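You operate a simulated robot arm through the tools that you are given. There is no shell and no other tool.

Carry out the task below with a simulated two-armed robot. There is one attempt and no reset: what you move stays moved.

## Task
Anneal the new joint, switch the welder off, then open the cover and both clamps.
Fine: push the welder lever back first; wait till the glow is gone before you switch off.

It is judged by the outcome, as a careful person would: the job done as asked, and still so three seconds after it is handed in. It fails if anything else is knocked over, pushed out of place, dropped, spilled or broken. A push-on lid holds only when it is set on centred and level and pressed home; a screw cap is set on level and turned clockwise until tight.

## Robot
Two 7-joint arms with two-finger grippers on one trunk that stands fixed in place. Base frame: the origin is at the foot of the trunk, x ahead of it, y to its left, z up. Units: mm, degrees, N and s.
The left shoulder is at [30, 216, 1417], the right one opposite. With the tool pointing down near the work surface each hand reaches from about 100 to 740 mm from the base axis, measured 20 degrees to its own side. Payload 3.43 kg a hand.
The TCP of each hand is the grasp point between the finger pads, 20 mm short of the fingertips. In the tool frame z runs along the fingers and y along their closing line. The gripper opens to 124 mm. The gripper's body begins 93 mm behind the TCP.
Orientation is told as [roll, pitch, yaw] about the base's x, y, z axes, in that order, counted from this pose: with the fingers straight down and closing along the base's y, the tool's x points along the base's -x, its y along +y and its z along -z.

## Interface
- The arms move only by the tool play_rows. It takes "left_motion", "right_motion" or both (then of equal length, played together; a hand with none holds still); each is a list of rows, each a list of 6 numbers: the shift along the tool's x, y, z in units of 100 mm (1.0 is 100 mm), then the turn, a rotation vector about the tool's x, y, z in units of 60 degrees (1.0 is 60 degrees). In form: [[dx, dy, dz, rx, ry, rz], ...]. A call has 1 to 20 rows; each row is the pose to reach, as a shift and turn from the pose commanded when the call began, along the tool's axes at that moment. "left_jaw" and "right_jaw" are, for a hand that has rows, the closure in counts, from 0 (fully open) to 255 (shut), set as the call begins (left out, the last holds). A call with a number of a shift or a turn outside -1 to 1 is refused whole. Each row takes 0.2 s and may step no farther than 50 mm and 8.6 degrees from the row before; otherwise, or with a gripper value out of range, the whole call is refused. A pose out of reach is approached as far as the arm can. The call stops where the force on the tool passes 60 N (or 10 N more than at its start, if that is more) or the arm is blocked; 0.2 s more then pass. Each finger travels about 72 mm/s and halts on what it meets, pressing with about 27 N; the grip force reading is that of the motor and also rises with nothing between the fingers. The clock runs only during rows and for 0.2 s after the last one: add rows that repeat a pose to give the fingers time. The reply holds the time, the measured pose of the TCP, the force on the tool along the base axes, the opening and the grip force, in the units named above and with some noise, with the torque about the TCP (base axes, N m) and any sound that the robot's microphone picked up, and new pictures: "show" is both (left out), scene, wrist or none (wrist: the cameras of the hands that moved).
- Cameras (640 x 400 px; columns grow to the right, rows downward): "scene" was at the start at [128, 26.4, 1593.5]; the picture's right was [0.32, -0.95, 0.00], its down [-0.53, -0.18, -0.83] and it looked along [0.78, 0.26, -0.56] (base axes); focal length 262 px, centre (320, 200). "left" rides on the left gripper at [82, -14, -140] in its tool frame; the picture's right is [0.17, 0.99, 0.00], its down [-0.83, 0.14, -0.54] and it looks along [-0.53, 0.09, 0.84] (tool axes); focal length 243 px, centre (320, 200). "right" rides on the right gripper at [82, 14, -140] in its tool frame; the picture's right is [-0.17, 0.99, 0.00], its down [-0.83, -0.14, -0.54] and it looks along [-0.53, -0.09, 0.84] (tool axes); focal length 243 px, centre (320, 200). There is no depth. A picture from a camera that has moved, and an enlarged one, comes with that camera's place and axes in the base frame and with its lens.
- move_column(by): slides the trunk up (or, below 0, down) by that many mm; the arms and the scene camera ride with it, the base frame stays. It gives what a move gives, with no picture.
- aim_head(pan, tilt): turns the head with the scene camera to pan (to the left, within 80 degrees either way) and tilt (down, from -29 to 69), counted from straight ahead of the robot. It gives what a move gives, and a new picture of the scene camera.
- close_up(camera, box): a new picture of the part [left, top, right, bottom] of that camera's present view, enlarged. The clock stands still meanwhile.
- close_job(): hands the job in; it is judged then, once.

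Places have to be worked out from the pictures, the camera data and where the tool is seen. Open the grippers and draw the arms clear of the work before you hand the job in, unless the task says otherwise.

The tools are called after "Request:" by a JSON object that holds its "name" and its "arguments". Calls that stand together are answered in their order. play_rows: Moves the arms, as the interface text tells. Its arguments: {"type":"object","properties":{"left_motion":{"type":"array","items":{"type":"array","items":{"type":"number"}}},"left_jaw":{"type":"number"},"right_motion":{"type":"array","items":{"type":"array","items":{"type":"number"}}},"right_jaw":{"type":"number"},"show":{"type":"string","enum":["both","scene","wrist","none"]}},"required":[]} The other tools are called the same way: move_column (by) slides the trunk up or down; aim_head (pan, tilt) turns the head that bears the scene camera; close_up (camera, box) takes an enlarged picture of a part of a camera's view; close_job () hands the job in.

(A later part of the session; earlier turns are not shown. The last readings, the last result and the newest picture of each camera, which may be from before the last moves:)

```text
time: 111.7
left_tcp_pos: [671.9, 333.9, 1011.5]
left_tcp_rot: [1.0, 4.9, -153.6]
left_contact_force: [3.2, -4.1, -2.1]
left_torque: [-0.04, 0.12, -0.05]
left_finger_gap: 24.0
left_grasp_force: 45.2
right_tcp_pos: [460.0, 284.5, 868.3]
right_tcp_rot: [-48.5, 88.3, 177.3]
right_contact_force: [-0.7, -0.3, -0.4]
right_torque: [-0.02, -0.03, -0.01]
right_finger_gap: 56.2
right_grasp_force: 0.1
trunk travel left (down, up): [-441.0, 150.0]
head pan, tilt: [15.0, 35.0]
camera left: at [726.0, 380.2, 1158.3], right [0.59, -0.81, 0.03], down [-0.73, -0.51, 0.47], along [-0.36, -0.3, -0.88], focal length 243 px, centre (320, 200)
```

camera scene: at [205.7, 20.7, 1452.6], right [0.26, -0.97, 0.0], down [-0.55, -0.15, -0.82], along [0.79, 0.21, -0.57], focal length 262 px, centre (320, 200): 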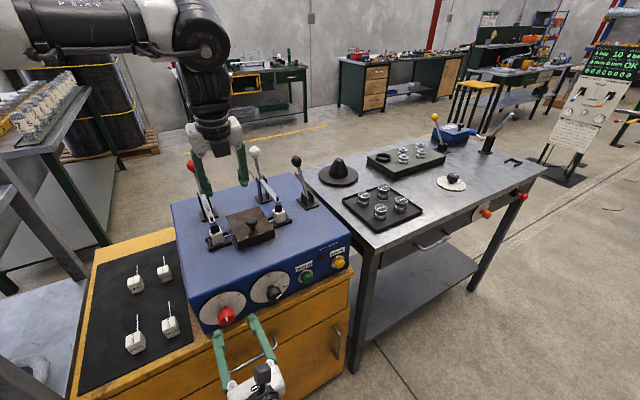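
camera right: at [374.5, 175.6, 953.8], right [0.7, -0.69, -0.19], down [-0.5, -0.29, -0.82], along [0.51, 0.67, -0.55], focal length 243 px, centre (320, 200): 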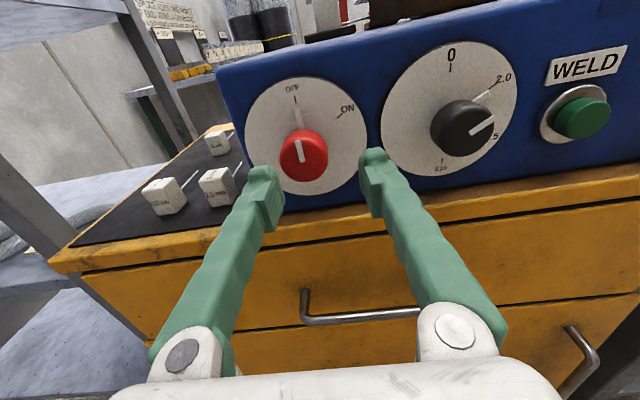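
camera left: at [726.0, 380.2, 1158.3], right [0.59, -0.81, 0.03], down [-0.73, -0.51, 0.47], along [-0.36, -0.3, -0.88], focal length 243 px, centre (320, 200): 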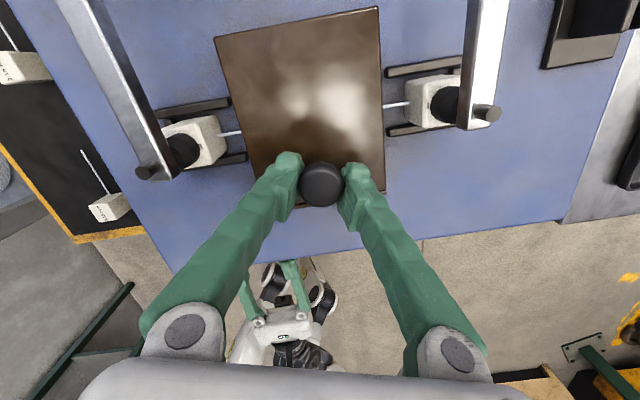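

The knob is held (24 mm). I lift along the hinge arc to about 30° first and check the forces.

Request:
{"name": "play_rows", "arguments": {"left_motion": [[0.06, -0.015, -0.11, 0, 0, -0.03], [0.12, -0.034, -0.22, 0, 0, -0.06], [0.2, -0.06, -0.315, 0, 0, -0.09], [0.289, -0.085, -0.403, 0, 0, -0.12]], "show": "both"}}

```text
time: 112.7
left_tcp_pos: [690.1, 351.8, 1051.7]
left_tcp_rot: [2.2, 5.1, -146.6]
left_contact_force: [20.3, -28.3, -18.1]
left_torque: [-1.04, 1.18, -0.01]
left_finger_gap: 23.8
left_grasp_force: 44.6
left hand out of reach, approached as far as the arm can: row 3, 4
right_tcp_pos: [461.9, 281.6, 868.5]
right_tcp_rot: [-52.2, 88.1, 173.4]
right_contact_force: [0.2, 0.1, 0.5]
right_torque: [0.0, -0.01, -0.02]
right_finger_gap: 55.8
right_grasp_force: 0.1
trunk travel left (down, up): [-441.0, 150.0]
head pan, tilt: [15.0, 35.0]
camera scene: at [210.6, 17.1, 1451.8], right [0.26, -0.97, 0.0], down [-0.56, -0.15, -0.82], along [0.79, 0.21, -0.58], focal length 262 px, centre (320, 200)
camera left: at [735.6, 406.0, 1198.2], right [0.68, -0.73, 0.05], down [-0.66, -0.58, 0.47], along [-0.31, -0.35, -0.88], focal length 243 px, centre (320, 200)
```

scene: 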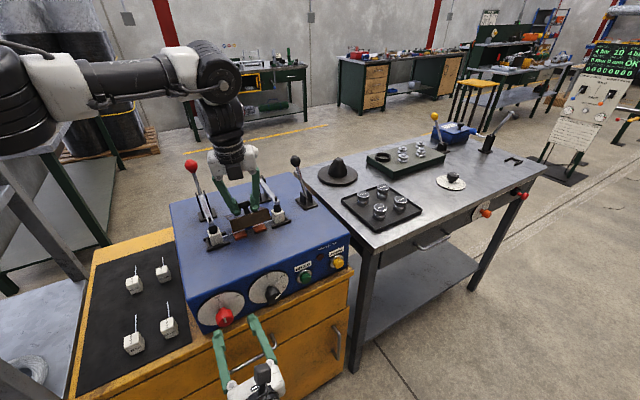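
left: 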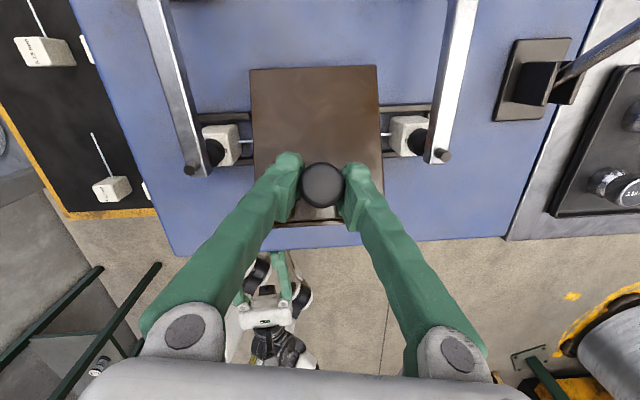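

The lid rises. Lateral force came from the yaw limit, so I undo that bit of yaw while continuing the arc to about 60°.

Request:
{"name": "play_rows", "arguments": {"left_motion": [[0.08, -0.015, -0.06, 0, 0, 0.06], [0.16, -0.03, -0.115, 0, 0, 0.12], [0.228, -0.044, -0.154, 0, 0, 0.12], [0.31, -0.06, -0.18, 0, 0, 0.12], [0.39, -0.077, -0.205, 0, 0, 0.12], [0.467, -0.092, -0.22, 0, 0, 0.12]], "show": "both"}}

```text
time: 113.4
left_tcp_pos: [698.6, 360.4, 1064.0]
left_tcp_rot: [2.9, 5.6, -154.3]
left_contact_force: [24.4, -24.8, -16.8]
left_torque: [-0.6, 0.66, 0.37]
left_finger_gap: 24.9
left_grasp_force: 44.6
left hand out of reach, approached as far as the arm can: row 1, 2, 3
right_tcp_pos: [461.4, 286.3, 866.9]
right_tcp_rot: [-46.2, 88.0, 179.5]
right_contact_force: [-1.2, -0.1, 0.4]
right_torque: [0.03, -0.03, -0.06]
right_finger_gap: 55.9
right_grasp_force: 0.1
trunk travel left (down, up): [-441.0, 150.0]
head pan, tilt: [15.0, 35.0]
stopped in row 3 (left hand): the force on the tool passed its limit at 61 N (the readings are from after the stop); the commanded pose is now the measured one
camera scene: at [210.0, 22.0, 1451.8], right [0.26, -0.97, 0.0], down [-0.56, -0.15, -0.82], along [0.79, 0.21, -0.58], focal length 262 px, centre (320, 200)
camera left: at [749.6, 409.5, 1210.3], right [0.57, -0.82, 0.07], down [-0.74, -0.48, 0.46], along [-0.35, -0.31, -0.88], focal length 243 px, centre (320, 200)
```

scene: 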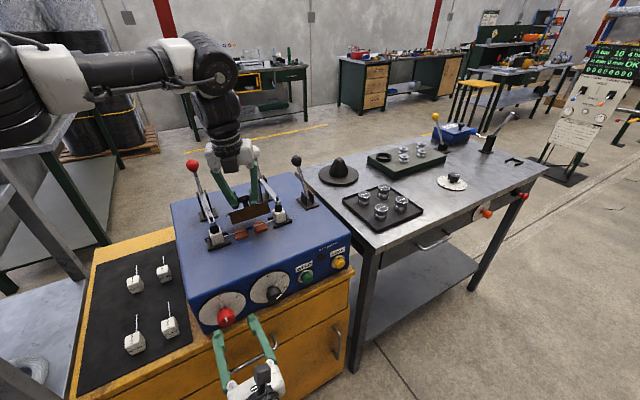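
left: 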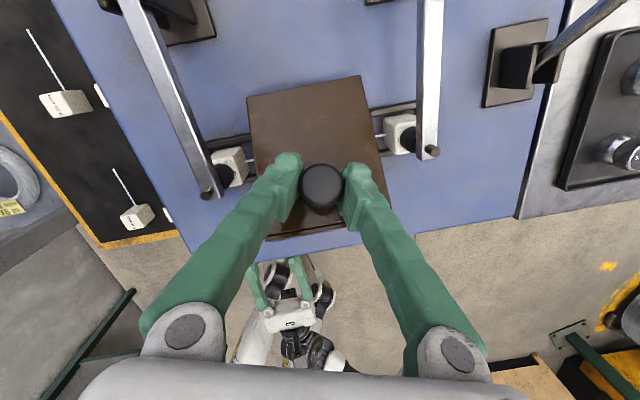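

The lid stands at about 40° and the left arm is at its limit, but the right hand can carry on: I'll bring its closed fingers under the lid's front edge. First I raise it in front of the machine.

Request:
{"name": "play_rows", "arguments": {"right_motion": [[0.25, 0, 0, 0, 0, 0], [0.5, 0, 0, 0, 0, 0], [0.75, 0, 0, 0, 0, 0], [1.0, 0, 0, 0, 0, 0]], "right_jaw": 255, "show": "none"}}

Request:
{"name": "play_rows", "arguments": {"right_motion": [[0.1, 0.25, 0, 0, 0, 0], [0.2, 0.5, 0, 0, 0, 0], [0.3, 0.75, 0, 0, 0, 0], [0.4, 1.0, 0, 0, 0, 0]], "show": "both"}}

```text
time: 114.4
left_tcp_pos: [698.4, 361.4, 1065.2]
left_tcp_rot: [2.3, 5.7, -154.1]
left_contact_force: [22.6, -25.4, -17.7]
left_torque: [-0.6, 0.89, -0.12]
left_finger_gap: 24.8
left_grasp_force: 45.2
right_tcp_pos: [465.2, 282.4, 967.5]
right_tcp_rot: [-50.3, 88.1, 175.6]
right_contact_force: [-0.1, 0.6, 1.1]
right_torque: [-0.02, -0.03, 0.01]
right_finger_gap: 0.1
right_grasp_force: 27.0
trunk travel left (down, up): [-441.0, 150.0]
head pan, tilt: [15.0, 35.0]
```

```text
time: 115.4
left_tcp_pos: [697.9, 361.3, 1063.8]
left_tcp_rot: [2.4, 5.7, -154.1]
left_contact_force: [23.4, -27.0, -17.4]
left_torque: [-0.35, 1.19, 0.01]
left_finger_gap: 25.1
left_grasp_force: 45.4
right_tcp_pos: [538.6, 211.3, 1005.3]
right_tcp_rot: [-51.5, 88.1, 174.4]
right_contact_force: [-0.4, -0.5, 0.3]
right_torque: [-0.01, 0.01, 0.01]
right_finger_gap: 0.2
right_grasp_force: 27.4
trunk travel left (down, up): [-441.0, 150.0]
head pan, tilt: [15.0, 35.0]
camera scene: at [211.6, 17.4, 1451.7], right [0.26, -0.97, 0.0], down [-0.56, -0.15, -0.82], along [0.79, 0.21, -0.58], focal length 262 px, centre (320, 200)
camera right: at [454.2, 101.8, 1089.8], right [0.7, -0.69, -0.19], down [-0.5, -0.29, -0.81], along [0.51, 0.67, -0.55], focal length 243 px, centre (320, 200)
```

scene: 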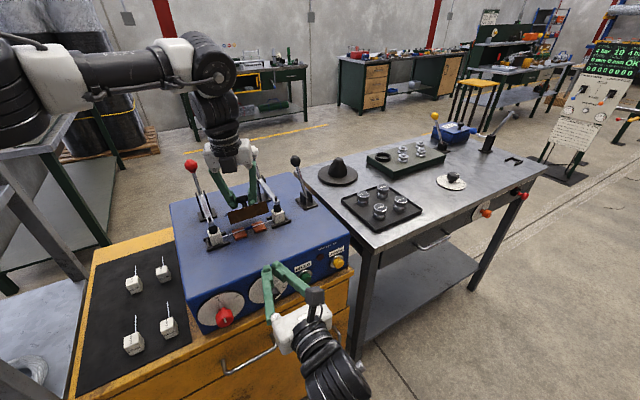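
right: 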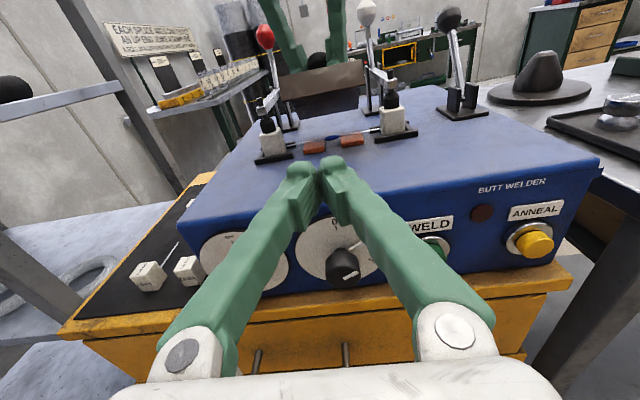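

The skirt's lower edge is at about u=690, z=1037; the finger tops at z≈1019 pass under it, well above the wire. I advance beneath the lid.

Request:
{"name": "play_rows", "arguments": {"right_motion": [[0, 0.02, 0.25, 0, 0, 0], [0, 0.05, 0.5, 0, 0, 0], [0, 0.08, 0.75, 0, 0, 0], [0, 0.1, 1.0, 0, 0, 0]], "show": "none"}}

Request:
{"name": "play_rows", "arguments": {"right_motion": [[0, 0, 0.15, 0, 0, 0], [0, 0, 0.3, 0, 0, 0], [0, 0, 0.45, 0, 0, 0], [0, 0, 0.6, 0, 0, 0]], "show": "both"}}

Request:
{"name": "close_up", "arguments": {"camera": "scene", "box": [190, 170, 320, 260]}}

```text
time: 116.4
left_tcp_pos: [698.3, 361.7, 1064.3]
left_tcp_rot: [2.5, 5.8, -154.2]
left_contact_force: [24.9, -24.8, -15.5]
left_torque: [-0.68, 0.68, -0.03]
left_finger_gap: 24.9
left_grasp_force: 44.8
right_tcp_pos: [616.8, 278.1, 1001.6]
right_tcp_rot: [-49.9, 88.0, 175.8]
right_contact_force: [-0.1, 0.6, 0.4]
right_torque: [-0.01, -0.01, -0.02]
right_finger_gap: 0.0
right_grasp_force: 27.4
trunk travel left (down, up): [-441.0, 150.0]
head pan, tilt: [15.0, 35.0]
```

```text
time: 117.4
left_tcp_pos: [698.9, 360.7, 1065.6]
left_tcp_rot: [2.6, 5.7, -154.0]
left_contact_force: [26.0, -22.1, -13.0]
left_torque: [-0.44, 0.29, -0.08]
left_finger_gap: 25.1
left_grasp_force: 44.4
right_tcp_pos: [658.9, 319.8, 1002.2]
right_tcp_rot: [-50.7, 87.9, 175.1]
right_contact_force: [-0.2, 0.5, -0.6]
right_torque: [0.03, 0.02, 0.0]
right_finger_gap: 0.0
right_grasp_force: 27.1
trunk travel left (down, up): [-441.0, 150.0]
head pan, tilt: [15.0, 35.0]
camera scene: at [211.4, 18.1, 1451.7], right [0.26, -0.97, 0.0], down [-0.56, -0.15, -0.82], along [0.79, 0.21, -0.58], focal length 262 px, centre (320, 200)
camera right: at [573.6, 210.3, 1086.1], right [0.7, -0.69, -0.19], down [-0.5, -0.29, -0.81], along [0.51, 0.67, -0.55], focal length 243 px, centre (320, 200)
```

scene: 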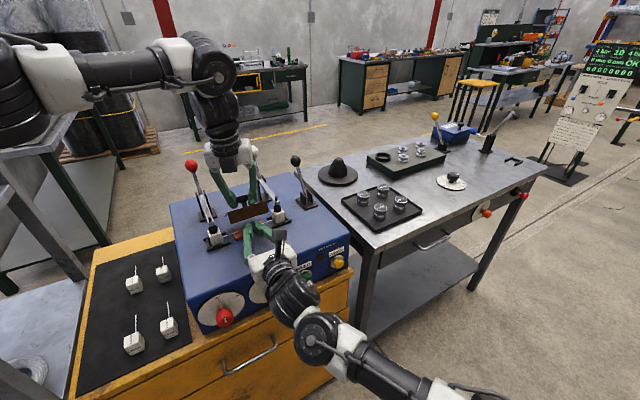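
right: 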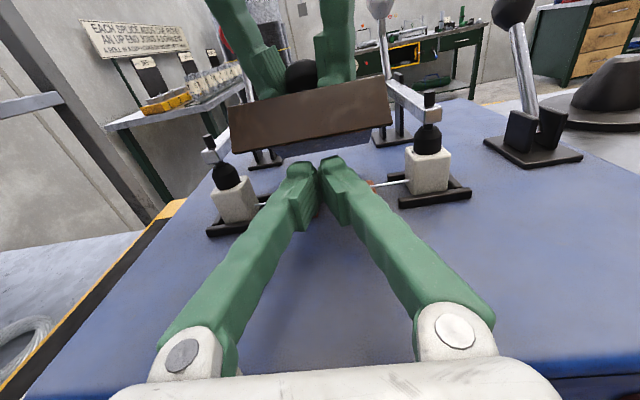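

```text
4.44 times, centred on (255, 215) of scene
camera zoom: at [211.4, 18.1, 1451.7], right [0.26, -0.97, 0.0], down [-0.56, -0.15, -0.82], along [0.79, 0.21, -0.58], focal length 1162 px, centre (609, 133)
```

zoom: 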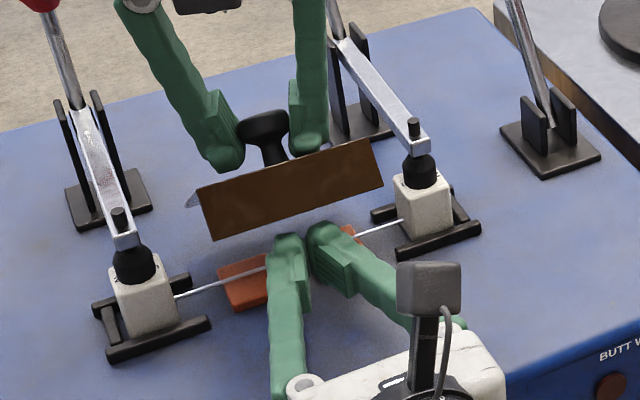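

The right fingertips are under the lid's skirt. I raise them gently until they carry the lid.

Request:
{"name": "play_rows", "arguments": {"right_motion": [[0.05, 0, 0, 0, 0, 0], [0.1, 0, 0, 0, 0, 0], [0.15, 0, 0, 0, 0, 0], [0.19, 0, 0, 0, 0, 0]], "show": "wrist"}}

```text
time: 118.4
left_tcp_pos: [697.5, 361.6, 1063.5]
left_tcp_rot: [2.5, 5.7, -154.0]
left_contact_force: [27.2, -21.2, -6.2]
left_torque: [-0.5, 0.57, -0.03]
left_finger_gap: 24.7
left_grasp_force: 44.9
right_tcp_pos: [657.5, 320.9, 1017.8]
right_tcp_rot: [-44.8, 87.8, -179.1]
right_contact_force: [-1.8, 0.4, -7.7]
right_torque: [-0.08, 0.0, -0.02]
right_finger_gap: 0.0
right_grasp_force: 27.5
trunk travel left (down, up): [-441.0, 150.0]
head pan, tilt: [15.0, 35.0]
camera right: at [574.4, 211.9, 1104.0], right [0.7, -0.69, -0.19], down [-0.51, -0.29, -0.81], along [0.51, 0.66, -0.55], focal length 243 px, centre (320, 200)
```

right: 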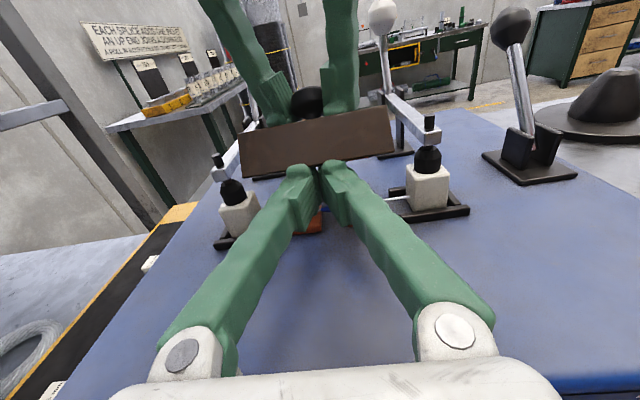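

The right hand now carries the lid (−8 N). I open the left fingers and draw that hand straight up.

Request:
{"name": "play_rows", "arguments": {"left_motion": [[0, 0, 0, 0, 0, 0], [0, 0, 0, 0, 0, 0], [0, 0, 0, 0, 0, 0]], "left_jaw": 110, "show": "none"}}

Request:
{"name": "play_rows", "arguments": {"left_motion": [[0, 0, -0.25, 0, 0, 0], [0, 0, -0.5, 0, 0, 0], [0, 0, -0.75, 0, 0, 0], [0, 0, -1.0, 0, 0, 0]], "show": "both"}}

```text
time: 119.2
left_tcp_pos: [694.5, 370.2, 1064.1]
left_tcp_rot: [2.2, 5.6, -153.6]
left_contact_force: [4.2, 16.5, 13.6]
left_torque: [-0.3, -0.22, 0.21]
left_finger_gap: 64.1
left_grasp_force: 0.0
right_tcp_pos: [657.4, 323.9, 1019.2]
right_tcp_rot: [-37.9, 88.0, -172.1]
right_contact_force: [8.8, 2.0, -22.1]
right_torque: [-0.18, 0.08, -0.11]
right_finger_gap: 6.1
right_grasp_force: 34.6
trunk travel left (down, up): [-441.0, 150.0]
head pan, tilt: [15.0, 35.0]
```

```text
time: 120.2
left_tcp_pos: [667.4, 373.5, 1155.8]
left_tcp_rot: [2.5, 5.6, -153.9]
left_contact_force: [-0.5, 0.4, 0.6]
left_torque: [0.0, 0.0, 0.02]
left_finger_gap: 70.6
left_grasp_force: 0.0
left hand out of reach, approached as far as the arm can: row 2, 3, 4
right_tcp_pos: [657.9, 324.2, 1018.6]
right_tcp_rot: [-43.0, 88.2, -177.3]
right_contact_force: [18.6, 14.2, -11.4]
right_torque: [-0.3, 0.24, -0.13]
right_finger_gap: 6.2
right_grasp_force: 34.5
trunk travel left (down, up): [-441.0, 150.0]
head pan, tilt: [15.0, 35.0]
camera scene: at [209.6, 24.1, 1451.9], right [0.26, -0.97, 0.0], down [-0.56, -0.15, -0.82], along [0.79, 0.21, -0.58], focal length 262 px, centre (320, 200)
camera left: at [719.3, 422.3, 1300.3], right [0.58, -0.81, 0.06], down [-0.74, -0.49, 0.46], along [-0.35, -0.31, -0.89], focal length 243 px, centre (320, 200)
```

scene: 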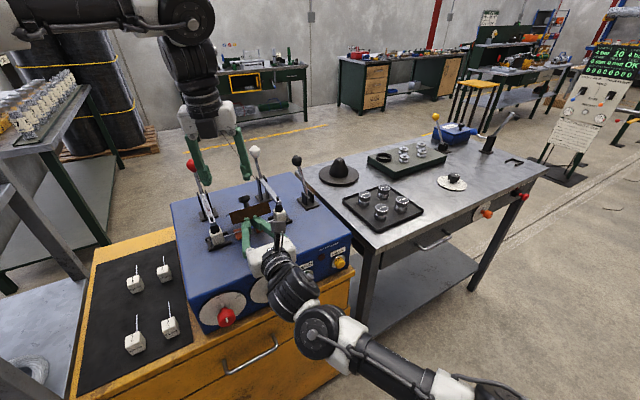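
left: 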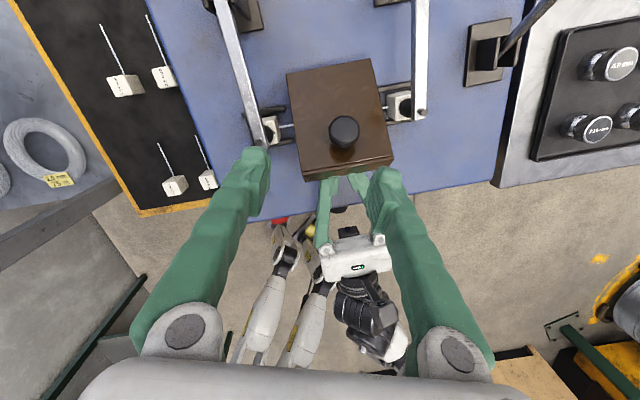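

The lid rests on the right fingers and the left hand is free. I move the left hand aside to the left before swinging the lid over.

Request:
{"name": "play_rows", "arguments": {"left_motion": [[0.1, -0.2, -0.07, 0, 0, 0], [0.2, -0.4, -0.14, 0, 0, 0], [0.3, -0.6, -0.2, 0, 0, 0], [0.4, -0.8, -0.27, 0, 0, 0]], "show": "none"}}

Request:
{"name": "play_rows", "arguments": {"right_motion": [[0.1, 0, 0.03, 0, 0, 0], [0.2, 0, 0.08, 0, 0, 0], [0.3, 0, 0.14, 0, 0, 0], [0.4, 0, 0.22, 0, 0, 0]], "show": "both"}}

```text
time: 121.2
left_tcp_pos: [666.9, 464.1, 1184.0]
left_tcp_rot: [2.3, 5.5, -153.8]
left_contact_force: [0.1, 0.4, -0.5]
left_torque: [0.0, -0.02, 0.04]
left_finger_gap: 70.7
left_grasp_force: 0.1
right_tcp_pos: [659.3, 324.0, 1019.6]
right_tcp_rot: [-43.0, 88.1, -177.2]
right_contact_force: [17.5, 15.3, -11.5]
right_torque: [-0.25, 0.24, -0.14]
right_finger_gap: 6.2
right_grasp_force: 34.6
trunk travel left (down, up): [-441.0, 150.0]
head pan, tilt: [15.0, 35.0]
```

```text
time: 122.2
left_tcp_pos: [669.3, 465.5, 1180.1]
left_tcp_rot: [2.3, 5.4, -153.9]
left_contact_force: [-0.9, 0.4, 0.6]
left_torque: [-0.02, 0.01, -0.01]
left_finger_gap: 70.8
left_grasp_force: 0.1
right_tcp_pos: [675.3, 342.4, 1056.6]
right_tcp_rot: [-35.9, 87.9, -170.2]
right_contact_force: [16.0, 18.2, -27.2]
right_torque: [-0.51, 0.26, -0.06]
right_finger_gap: 5.8
right_grasp_force: 34.4
trunk travel left (down, up): [-441.0, 150.0]
head pan, tilt: [15.0, 35.0]
camera scene: at [211.5, 25.4, 1451.4], right [0.26, -0.97, 0.0], down [-0.56, -0.15, -0.82], along [0.79, 0.21, -0.58], focal length 262 px, centre (320, 200)
camera right: at [591.2, 234.0, 1141.4], right [0.7, -0.69, -0.19], down [-0.51, -0.29, -0.81], along [0.5, 0.66, -0.55], focal length 243 px, centre (320, 200)
```

scene: 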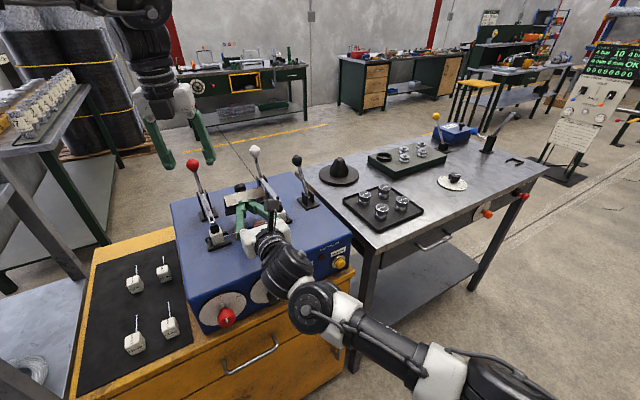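
right: 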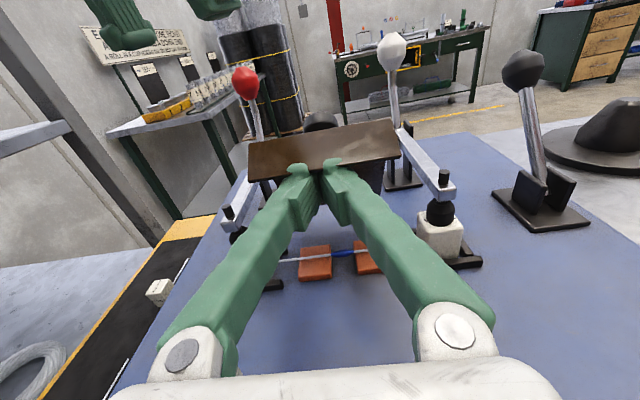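

It goes well (lid about 60° open). I continue up and over to past vertical.

Request:
{"name": "play_rows", "arguments": {"right_motion": [[0.11, 0, 0.09, 0, 0, 0], [0.2, 0, 0.22, 0, 0, 0], [0.26, 0, 0.38, 0, 0, 0], [0.28, 0, 0.55, 0, 0, 0]], "show": "both"}}

```text
time: 123.2
left_tcp_pos: [663.5, 462.1, 1187.3]
left_tcp_rot: [2.5, 5.8, -153.9]
left_contact_force: [-0.5, -0.2, 0.2]
left_torque: [-0.05, -0.05, -0.03]
left_finger_gap: 70.8
left_grasp_force: 0.0
right_tcp_pos: [716.8, 370.1, 1083.5]
right_tcp_rot: [-5.9, 88.6, -140.5]
right_contact_force: [-4.2, 7.1, -11.0]
right_torque: [-0.21, 0.07, -0.18]
right_finger_gap: 0.0
right_grasp_force: 34.6
trunk travel left (down, up): [-441.0, 150.0]
head pan, tilt: [15.0, 35.0]
camera scene: at [204.0, 22.7, 1453.1], right [0.26, -0.97, 0.0], down [-0.55, -0.15, -0.82], along [0.79, 0.21, -0.57], focal length 262 px, centre (320, 200)
camera right: at [630.0, 262.6, 1168.4], right [0.7, -0.7, -0.17], down [-0.49, -0.3, -0.82], along [0.52, 0.65, -0.55], focal length 243 px, centre (320, 200)
```

scene: 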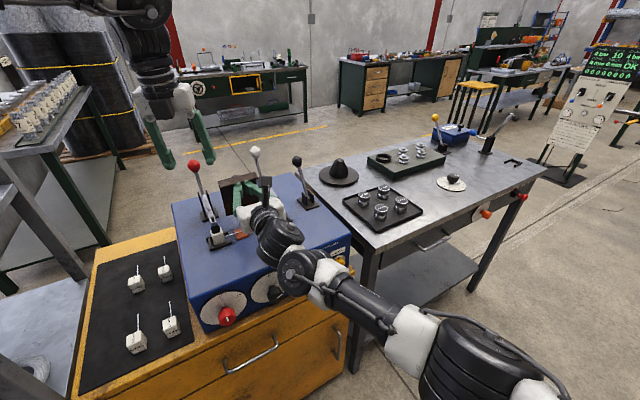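
right: 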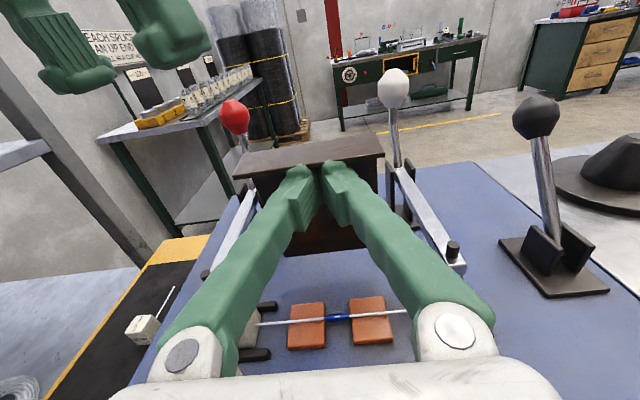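

The lid is almost vertical. I push on another 35 mm to bring it past vertical to its stop.

Request:
{"name": "play_rows", "arguments": {"right_motion": [[0.0, 0, 0.1, 0, 0, 0], [0.0, 0, 0.2, 0, 0, 0], [0.0, 0, 0.3, 0, 0, 0], [0.0, 0, 0.36, 0, 0, 0]], "show": "both"}}

Request:
{"name": "close_up", "arguments": {"camera": "scene", "box": [190, 150, 320, 250]}}

```text
time: 124.2
left_tcp_pos: [664.1, 462.2, 1184.5]
left_tcp_rot: [2.3, 5.6, -153.9]
left_contact_force: [-1.1, 0.7, 0.1]
left_torque: [-0.01, -0.04, 0.0]
left_finger_gap: 70.4
left_grasp_force: 0.0
right_tcp_pos: [721.4, 364.7, 1082.7]
right_tcp_rot: [-23.7, 88.4, -158.9]
right_contact_force: [-0.7, -0.3, 1.0]
right_torque: [0.02, 0.03, 0.0]
right_finger_gap: 0.1
right_grasp_force: 34.1
right hand out of reach, approached as far as the arm can: row 1, 2, 3, 4
trunk travel left (down, up): [-441.0, 150.0]
head pan, tilt: [15.0, 35.0]
camera scene: at [205.4, 21.0, 1452.6], right [0.26, -0.97, 0.0], down [-0.55, -0.15, -0.82], along [0.79, 0.21, -0.57], focal length 262 px, centre (320, 200)
camera right: at [634.3, 258.6, 1167.9], right [0.69, -0.7, -0.18], down [-0.5, -0.29, -0.81], along [0.52, 0.65, -0.55], focal length 243 px, centre (320, 200)
```

scene: 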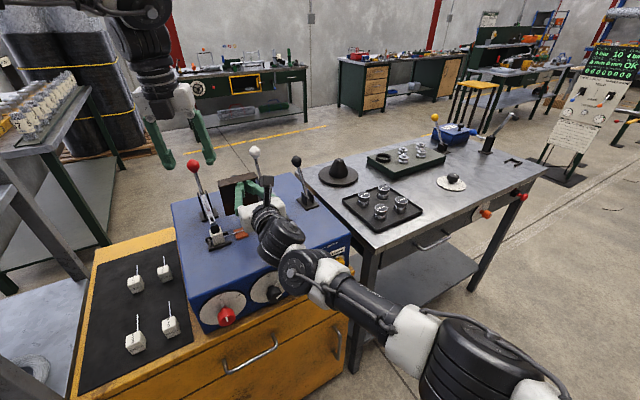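
right: 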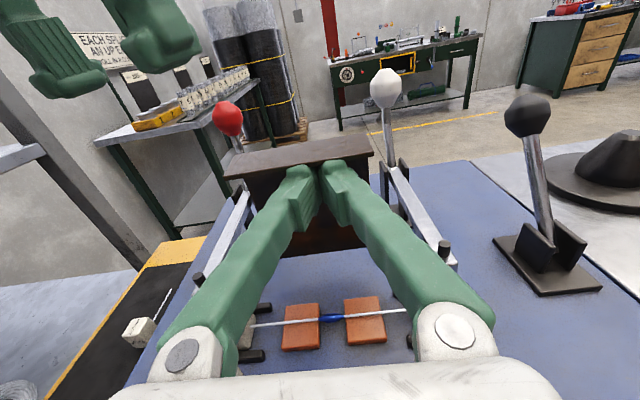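

```text
4.00 times, centred on (255, 200) of scene
camera zoom: at [205.4, 21.0, 1452.6], right [0.26, -0.97, 0.0], down [-0.55, -0.15, -0.82], along [0.79, 0.21, -0.57], focal length 1046 px, centre (580, 200)
```

zoom: 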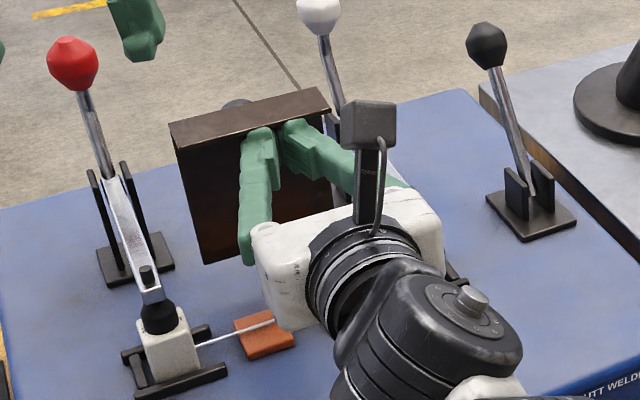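

The forces dropped to zero: the lid stands by itself past vertical. I draw the right hand back a little to check.

Request:
{"name": "play_rows", "arguments": {"right_motion": [[0.0, 0, -0.12, 0, 0, 0], [0.0, 0, -0.25, 0, 0, 0], [0.0, 0, -0.25, 0, 0, 0]], "show": "wrist"}}

```text
time: 125.0
left_tcp_pos: [669.4, 464.8, 1179.6]
left_tcp_rot: [2.3, 5.4, -153.9]
left_contact_force: [-0.3, -0.4, -0.5]
left_torque: [-0.02, 0.04, 0.02]
left_finger_gap: 70.9
left_grasp_force: 0.0
right_tcp_pos: [696.3, 361.9, 1076.4]
right_tcp_rot: [-29.2, 87.6, -163.6]
right_contact_force: [14.0, 12.3, -38.2]
right_torque: [-0.54, 0.35, -0.23]
right_finger_gap: 5.9
right_grasp_force: 34.5
trunk travel left (down, up): [-441.0, 150.0]
head pan, tilt: [15.0, 35.0]
camera right: at [611.7, 254.4, 1164.2], right [0.7, -0.69, -0.19], down [-0.51, -0.3, -0.81], along [0.5, 0.66, -0.56], focal length 243 px, centre (320, 200)
```

right: 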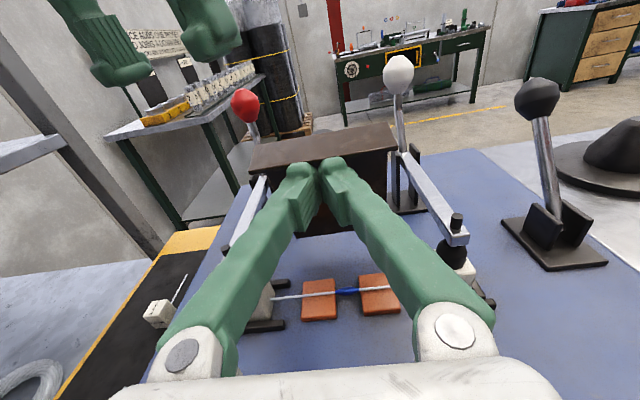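

Pulling back, the lid leans on the right fingers again, so it's not over its stable point and the right arm reaches no further. I keep it propped, shift the right fingers a bit to the right, and will push the skirt's edge back with the left hand.

Request:
{"name": "play_rows", "arguments": {"right_motion": [[0.02, 0.1, 0.05, 0, 0, 0], [0.03, 0.2, 0.1, 0, 0, 0], [0.03, 0.2, 0.1, 0, 0, 0]], "show": "none"}}

Request:
{"name": "play_rows", "arguments": {"left_motion": [[-0.18, 0.12, -0.02, 0, 0, 0], [-0.36, 0.25, -0.04, 0, 0, 0], [-0.54, 0.37, -0.06, 0, 0, 0], [-0.72, 0.5, -0.08, 0, 0, 0]], "left_jaw": 255, "show": "both"}}

```text
time: 125.8
left_tcp_pos: [665.1, 464.1, 1183.4]
left_tcp_rot: [2.3, 5.6, -154.0]
left_contact_force: [0.1, 0.5, -0.5]
left_torque: [-0.06, 0.0, 0.0]
left_finger_gap: 70.6
left_grasp_force: 0.0
right_tcp_pos: [714.9, 355.8, 1091.1]
right_tcp_rot: [-50.1, 88.3, 175.6]
right_contact_force: [1.0, -0.1, -0.8]
right_torque: [0.02, 0.0, 0.02]
right_finger_gap: 0.1
right_grasp_force: 34.2
trunk travel left (down, up): [-441.0, 150.0]
head pan, tilt: [15.0, 35.0]
```

```text
time: 126.8
left_tcp_pos: [619.7, 385.5, 1186.7]
left_tcp_rot: [2.2, 5.7, -154.0]
left_contact_force: [0.8, 0.3, 0.7]
left_torque: [0.03, -0.02, -0.01]
left_finger_gap: 0.0
left_grasp_force: 27.1
right_tcp_pos: [712.5, 352.8, 1090.9]
right_tcp_rot: [-48.2, 88.3, 177.3]
right_contact_force: [-0.3, -0.2, 0.2]
right_torque: [0.01, -0.01, 0.0]
right_finger_gap: 0.1
right_grasp_force: 34.5
trunk travel left (down, up): [-441.0, 150.0]
head pan, tilt: [15.0, 35.0]
camera scene: at [205.5, 20.7, 1452.6], right [0.26, -0.97, 0.0], down [-0.55, -0.15, -0.82], along [0.79, 0.21, -0.57], focal length 262 px, centre (320, 200)
camera left: at [671.9, 432.9, 1334.6], right [0.58, -0.81, 0.06], down [-0.74, -0.49, 0.46], along [-0.35, -0.31, -0.89], focal length 243 px, centre (320, 200)
```

scene: 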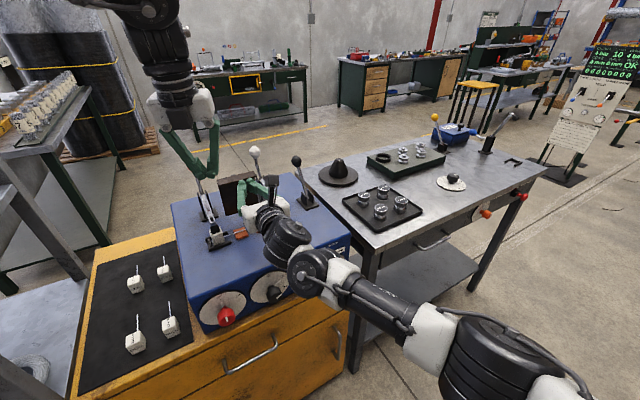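
left: 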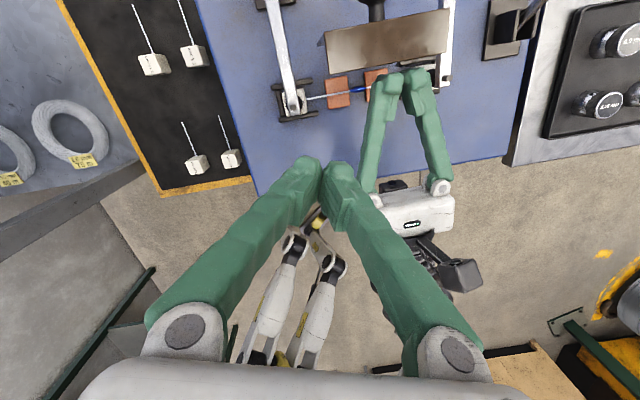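

The right hand now feels no force at all; I look closely whether the lid stands by itself.

Request:
{"name": "close_up", "arguments": {"camera": "left", "box": [300, 0, 480, 112]}}

Request:
{"name": "close_up", "arguments": {"camera": "right", "box": [180, 80, 460, 255]}}

Request:
{"name": "close_up", "arguments": {"camera": "scene", "box": [190, 150, 320, 250]}}

```text
3.56 times, centred on (390, 56) of left
camera zoom: at [671.9, 432.9, 1334.6], right [0.58, -0.81, 0.06], down [-0.74, -0.49, 0.46], along [-0.35, -0.31, -0.89], focal length 863 px, centre (71, 712)
```

zoom: 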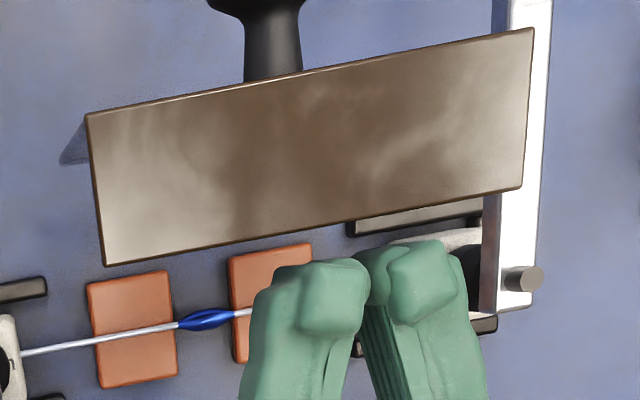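

```text
2.29 times, centred on (320, 168) of right
camera zoom: at [628.2, 244.2, 1175.3], right [0.7, -0.69, -0.19], down [-0.5, -0.29, -0.82], along [0.51, 0.67, -0.55], focal length 555 px, centre (320, 274)
```

zoom: 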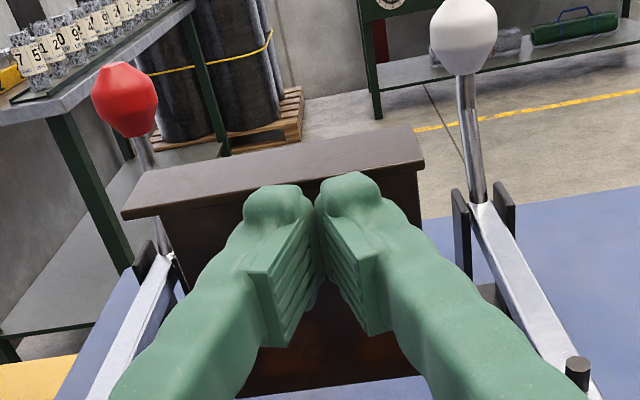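

```text
4.00 times, centred on (255, 200) of scene
camera zoom: at [205.5, 20.7, 1452.6], right [0.26, -0.97, 0.0], down [-0.55, -0.15, -0.82], along [0.79, 0.21, -0.57], focal length 1046 px, centre (580, 200)
```

zoom: 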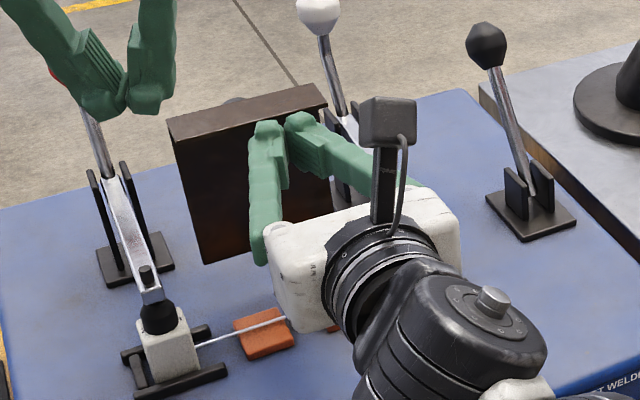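

The lid stands open by itself, and the right fingers are free in front of its edge. I withdraw the right hand straight back.

Request:
{"name": "play_rows", "arguments": {"right_motion": [[0.0, 0, -0.2, 0, 0, 0], [0.0, 0, -0.45, 0, 0, 0], [0.0, 0, -0.7, 0, 0, 0], [0.0, 0, -0.95, 0, 0, 0]], "show": "none"}}

Request:
{"name": "play_rows", "arguments": {"right_motion": [[-0.0, 0.25, -0.2, 0, 0, 0], [0.0, 0.5, -0.4, 0, 0, 0], [0.0, 0.75, -0.5, 0, 0, 0], [0.0, 1.0, -0.6, 0, 0, 0]], "show": "both"}}

Request:
{"name": "close_up", "arguments": {"camera": "scene", "box": [170, 140, 340, 260]}}

```text
time: 127.8
left_tcp_pos: [619.5, 386.1, 1188.2]
left_tcp_rot: [2.2, 5.7, -153.9]
left_contact_force: [0.4, -0.5, 0.3]
left_torque: [0.02, 0.02, 0.01]
left_finger_gap: 0.0
left_grasp_force: 26.9
right_tcp_pos: [646.8, 284.6, 1094.9]
right_tcp_rot: [-49.1, 88.3, 176.6]
right_contact_force: [0.2, -0.3, -0.4]
right_torque: [-0.05, 0.04, 0.03]
right_finger_gap: 0.1
right_grasp_force: 34.4
trunk travel left (down, up): [-441.0, 150.0]
head pan, tilt: [15.0, 35.0]
```

```text
time: 128.8
left_tcp_pos: [620.6, 384.2, 1187.7]
left_tcp_rot: [2.2, 5.6, -154.0]
left_contact_force: [0.7, -0.2, -0.3]
left_torque: [0.04, 0.02, 0.01]
left_finger_gap: 0.0
left_grasp_force: 26.8
right_tcp_pos: [674.0, 171.4, 1091.7]
right_tcp_rot: [-49.6, 88.4, 176.2]
right_contact_force: [-0.3, 0.3, -0.1]
right_torque: [0.01, 0.03, 0.04]
right_finger_gap: 0.0
right_grasp_force: 34.7
trunk travel left (down, up): [-441.0, 150.0]
head pan, tilt: [15.0, 35.0]
camera scene: at [205.8, 19.5, 1452.6], right [0.26, -0.97, 0.0], down [-0.55, -0.15, -0.82], along [0.79, 0.21, -0.57], focal length 262 px, centre (320, 200)
camera right: at [589.8, 62.9, 1176.3], right [0.7, -0.69, -0.19], down [-0.5, -0.29, -0.82], along [0.51, 0.67, -0.55], focal length 243 px, centre (320, 200)
```

scene: 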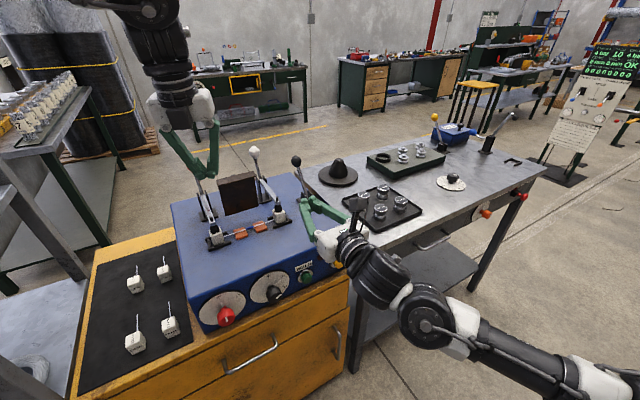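
right: 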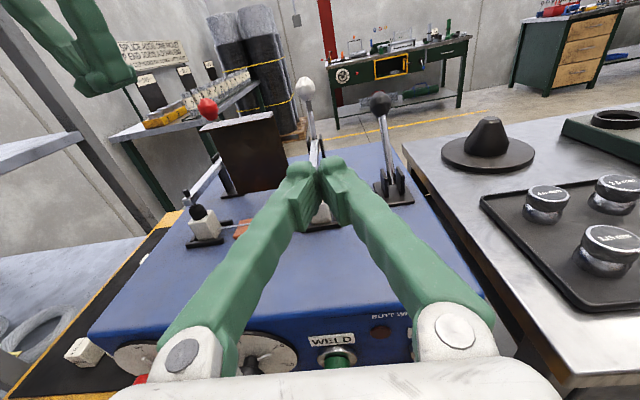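

```text
3.33 times, centred on (255, 200) of scene
camera zoom: at [205.8, 19.5, 1452.6], right [0.26, -0.97, 0.0], down [-0.55, -0.15, -0.82], along [0.79, 0.21, -0.57], focal length 872 px, centre (537, 200)
```

zoom: 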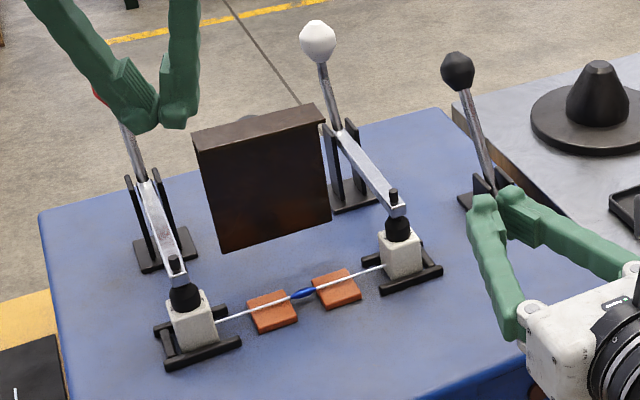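

The cover is open and stays so; the joint shows a blue temper. Now the clamps: with the left hand I turn back to the cross-bar orientation (azimuth −20°, slope 45°), high above the levers.

Request:
{"name": "play_rows", "arguments": {"left_motion": [[0.09, 0.04, -0.04, -0.042, 0.077, 0.088], [0.19, 0.09, -0.09, -0.084, 0.155, 0.177], [0.28, 0.13, -0.13, -0.125, 0.232, 0.265], [0.38, 0.17, -0.17, -0.167, 0.31, 0.353], [0.47, 0.22, -0.22, -0.209, 0.387, 0.441], [0.57, 0.26, -0.26, -0.25, 0.464, 0.53], [0.66, 0.31, -0.3, -0.292, 0.542, 0.618], [0.758, 0.35, -0.347, -0.334, 0.619, 0.706]], "show": "both"}}

```text
time: 130.6
left_tcp_pos: [699.7, 385.0, 1231.3]
left_tcp_rot: [2.2, 46.7, 161.3]
left_contact_force: [0.3, -0.7, -0.4]
left_torque: [0.01, 0.0, 0.03]
left_finger_gap: 0.0
left_grasp_force: 27.2
right_tcp_pos: [675.4, 172.3, 1091.9]
right_tcp_rot: [-49.0, 88.4, 176.7]
right_contact_force: [-0.2, 0.8, 0.0]
right_torque: [0.0, 0.0, 0.03]
right_finger_gap: 0.0
right_grasp_force: 34.1
trunk travel left (down, up): [-441.0, 150.0]
head pan, tilt: [15.0, 35.0]
camera scene: at [205.6, 20.0, 1452.6], right [0.26, -0.97, 0.0], down [-0.55, -0.15, -0.82], along [0.79, 0.21, -0.57], focal length 262 px, centre (320, 200)
camera left: at [662.6, 418.2, 1386.9], right [-0.23, -0.96, 0.15], down [-0.95, 0.2, -0.23], along [0.19, -0.19, -0.96], focal length 243 px, centre (320, 200)
```

scene: 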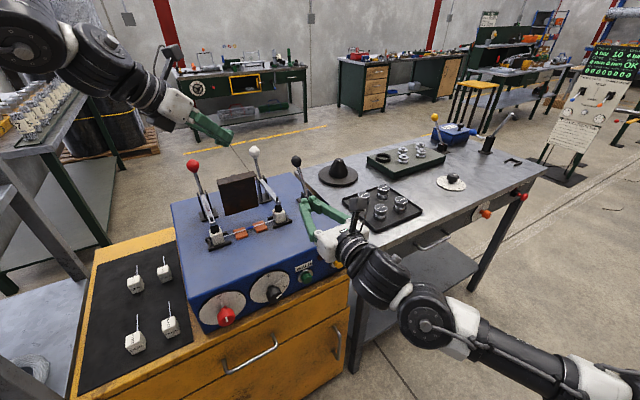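
left: 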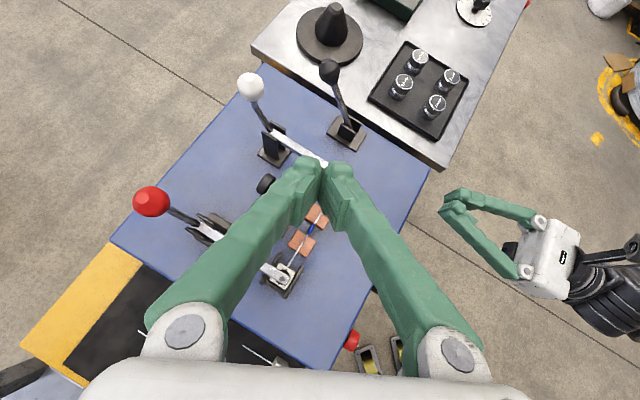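

Re-measured from above: white ball ≈[885,415,1103], red ball ≈[757,545,1102]. I go down along the finger direction to a place just in front of the white handle's ball.

Request:
{"name": "play_rows", "arguments": {"left_motion": [[0.01, -0.03, 0.23, 0, 0, 0], [0.02, -0.06, 0.46, 0, 0, 0], [0.04, -0.1, 0.69, 0, 0, 0], [0.05, -0.13, 0.92, 0, 0, 0]], "show": "none"}}

Request:
{"name": "play_rows", "arguments": {"left_motion": [[0.01, -0.03, 0.23, 0, 0, 0], [0.02, -0.06, 0.46, 0, 0, 0], [0.04, -0.1, 0.69, 0, 0, 0], [0.05, -0.13, 0.92, 0, 0, 0]], "show": "both"}}

```text
time: 131.6
left_tcp_pos: [771.0, 371.0, 1171.3]
left_tcp_rot: [2.3, 46.6, 161.6]
left_contact_force: [-0.4, -1.0, 0.0]
left_torque: [-0.02, 0.01, -0.01]
left_finger_gap: 0.0
left_grasp_force: 26.7
right_tcp_pos: [676.5, 173.1, 1090.2]
right_tcp_rot: [-48.0, 88.2, 177.7]
right_contact_force: [0.1, 0.3, 0.4]
right_torque: [-0.01, -0.03, 0.0]
right_finger_gap: 0.0
right_grasp_force: 34.2
trunk travel left (down, up): [-441.0, 150.0]
head pan, tilt: [15.0, 35.0]
```

```text
time: 132.6
left_tcp_pos: [838.7, 356.0, 1111.3]
left_tcp_rot: [2.3, 46.5, 161.6]
left_contact_force: [-0.7, 0.1, 0.5]
left_torque: [0.02, -0.01, -0.01]
left_finger_gap: 0.0
left_grasp_force: 26.9
right_tcp_pos: [676.1, 173.1, 1090.8]
right_tcp_rot: [-48.0, 88.3, 177.8]
right_contact_force: [0.5, 0.2, 0.0]
right_torque: [0.0, -0.02, 0.0]
right_finger_gap: 0.0
right_grasp_force: 34.7
trunk travel left (down, up): [-441.0, 150.0]
head pan, tilt: [15.0, 35.0]
camera scene: at [207.5, 20.7, 1452.3], right [0.26, -0.97, 0.0], down [-0.56, -0.15, -0.82], along [0.79, 0.21, -0.57], focal length 262 px, centre (320, 200)
camera left: at [802.5, 390.3, 1265.6], right [-0.23, -0.96, 0.15], down [-0.95, 0.19, -0.23], along [0.19, -0.19, -0.96], focal length 243 px, centre (320, 200)
```

scene: 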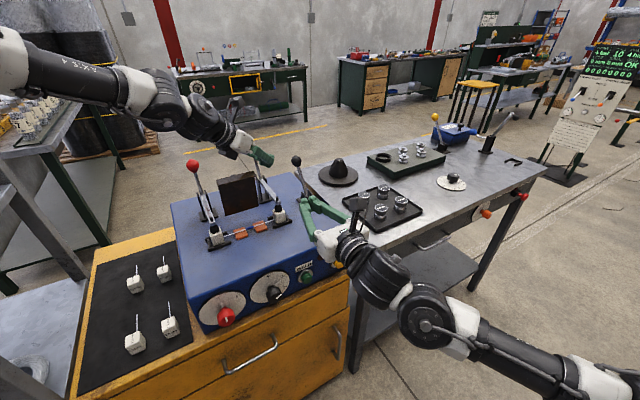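
left: 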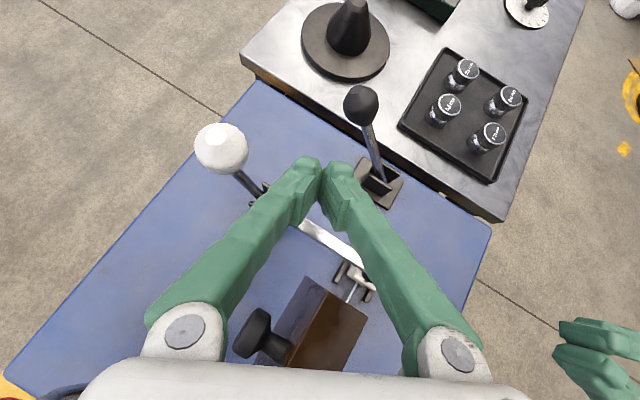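

The finger bar stands in front of the white ball. I push along (0.7,0.7) with small steps until contact and see how the clamp yields.

Request:
{"name": "play_rows", "arguments": {"left_motion": [[0.045, -0.136, 0.043, 0, 0, 0], [0.09, -0.272, 0.086, 0, 0, 0], [0.135, -0.408, 0.129, 0, 0, 0], [0.179, -0.544, 0.172, 0, 0, 0]], "show": "wrist"}}

```text
time: 133.6
left_tcp_pos: [881.5, 399.7, 1109.6]
left_tcp_rot: [2.4, 46.5, 161.5]
left_contact_force: [-3.6, -11.0, -3.5]
left_torque: [-0.17, 0.06, -0.01]
left_finger_gap: 0.0
left_grasp_force: 27.3
right_tcp_pos: [675.7, 171.8, 1090.6]
right_tcp_rot: [-49.0, 88.3, 176.7]
right_contact_force: [0.6, 0.4, 0.3]
right_torque: [-0.02, 0.01, -0.02]
right_finger_gap: 0.0
right_grasp_force: 34.5
trunk travel left (down, up): [-441.0, 150.0]
head pan, tilt: [15.0, 35.0]
camera left: at [845.2, 432.4, 1265.0], right [-0.23, -0.96, 0.15], down [-0.95, 0.2, -0.23], along [0.19, -0.19, -0.96], focal length 243 px, centre (320, 200)
```

left: 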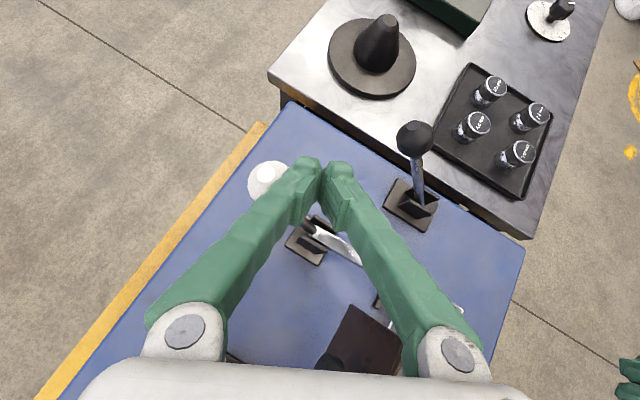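

The clamp handle yields at 12 N and has turned about 15°. I follow its arc, back and increasingly downward.

Request:
{"name": "play_rows", "arguments": {"left_motion": [[0.01, -0.14, 0.08, 0, 0, 0], [0.02, -0.284, 0.157, 0, 0, 0], [-0.01, -0.37, 0.24, 0, 0, 0], [-0.043, -0.452, 0.317, 0, 0, 0]], "show": "both"}}

```text
time: 134.6
left_tcp_pos: [915.6, 437.9, 1084.9]
left_tcp_rot: [2.3, 46.4, 161.6]
left_contact_force: [-0.3, -0.2, -1.0]
left_torque: [0.0, -0.02, 0.02]
left_finger_gap: 0.2
left_grasp_force: 27.3
right_tcp_pos: [675.6, 173.2, 1091.8]
right_tcp_rot: [-47.1, 88.4, 178.7]
right_contact_force: [0.0, -0.2, 0.6]
right_torque: [-0.01, 0.0, 0.02]
right_finger_gap: 0.1
right_grasp_force: 34.6
trunk travel left (down, up): [-441.0, 150.0]
head pan, tilt: [15.0, 35.0]
camera scene: at [206.5, 21.5, 1452.4], right [0.26, -0.97, 0.0], down [-0.55, -0.15, -0.82], along [0.79, 0.21, -0.57], focal length 262 px, centre (320, 200)
camera left: at [878.8, 470.4, 1239.9], right [-0.23, -0.96, 0.15], down [-0.95, 0.19, -0.23], along [0.19, -0.19, -0.96], focal length 243 px, centre (320, 200)
```

scene: 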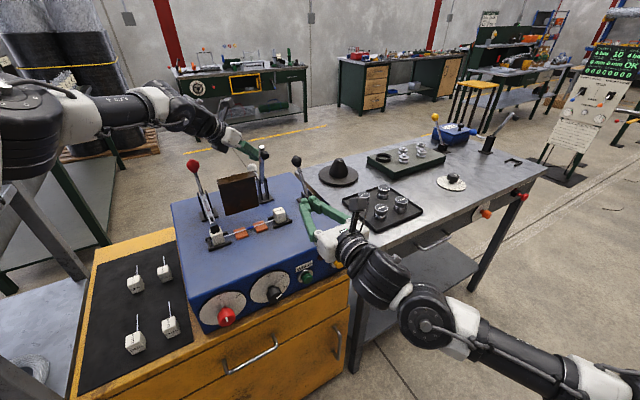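
left: 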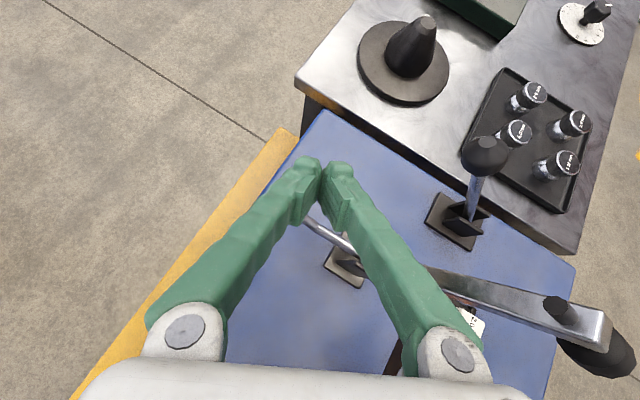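

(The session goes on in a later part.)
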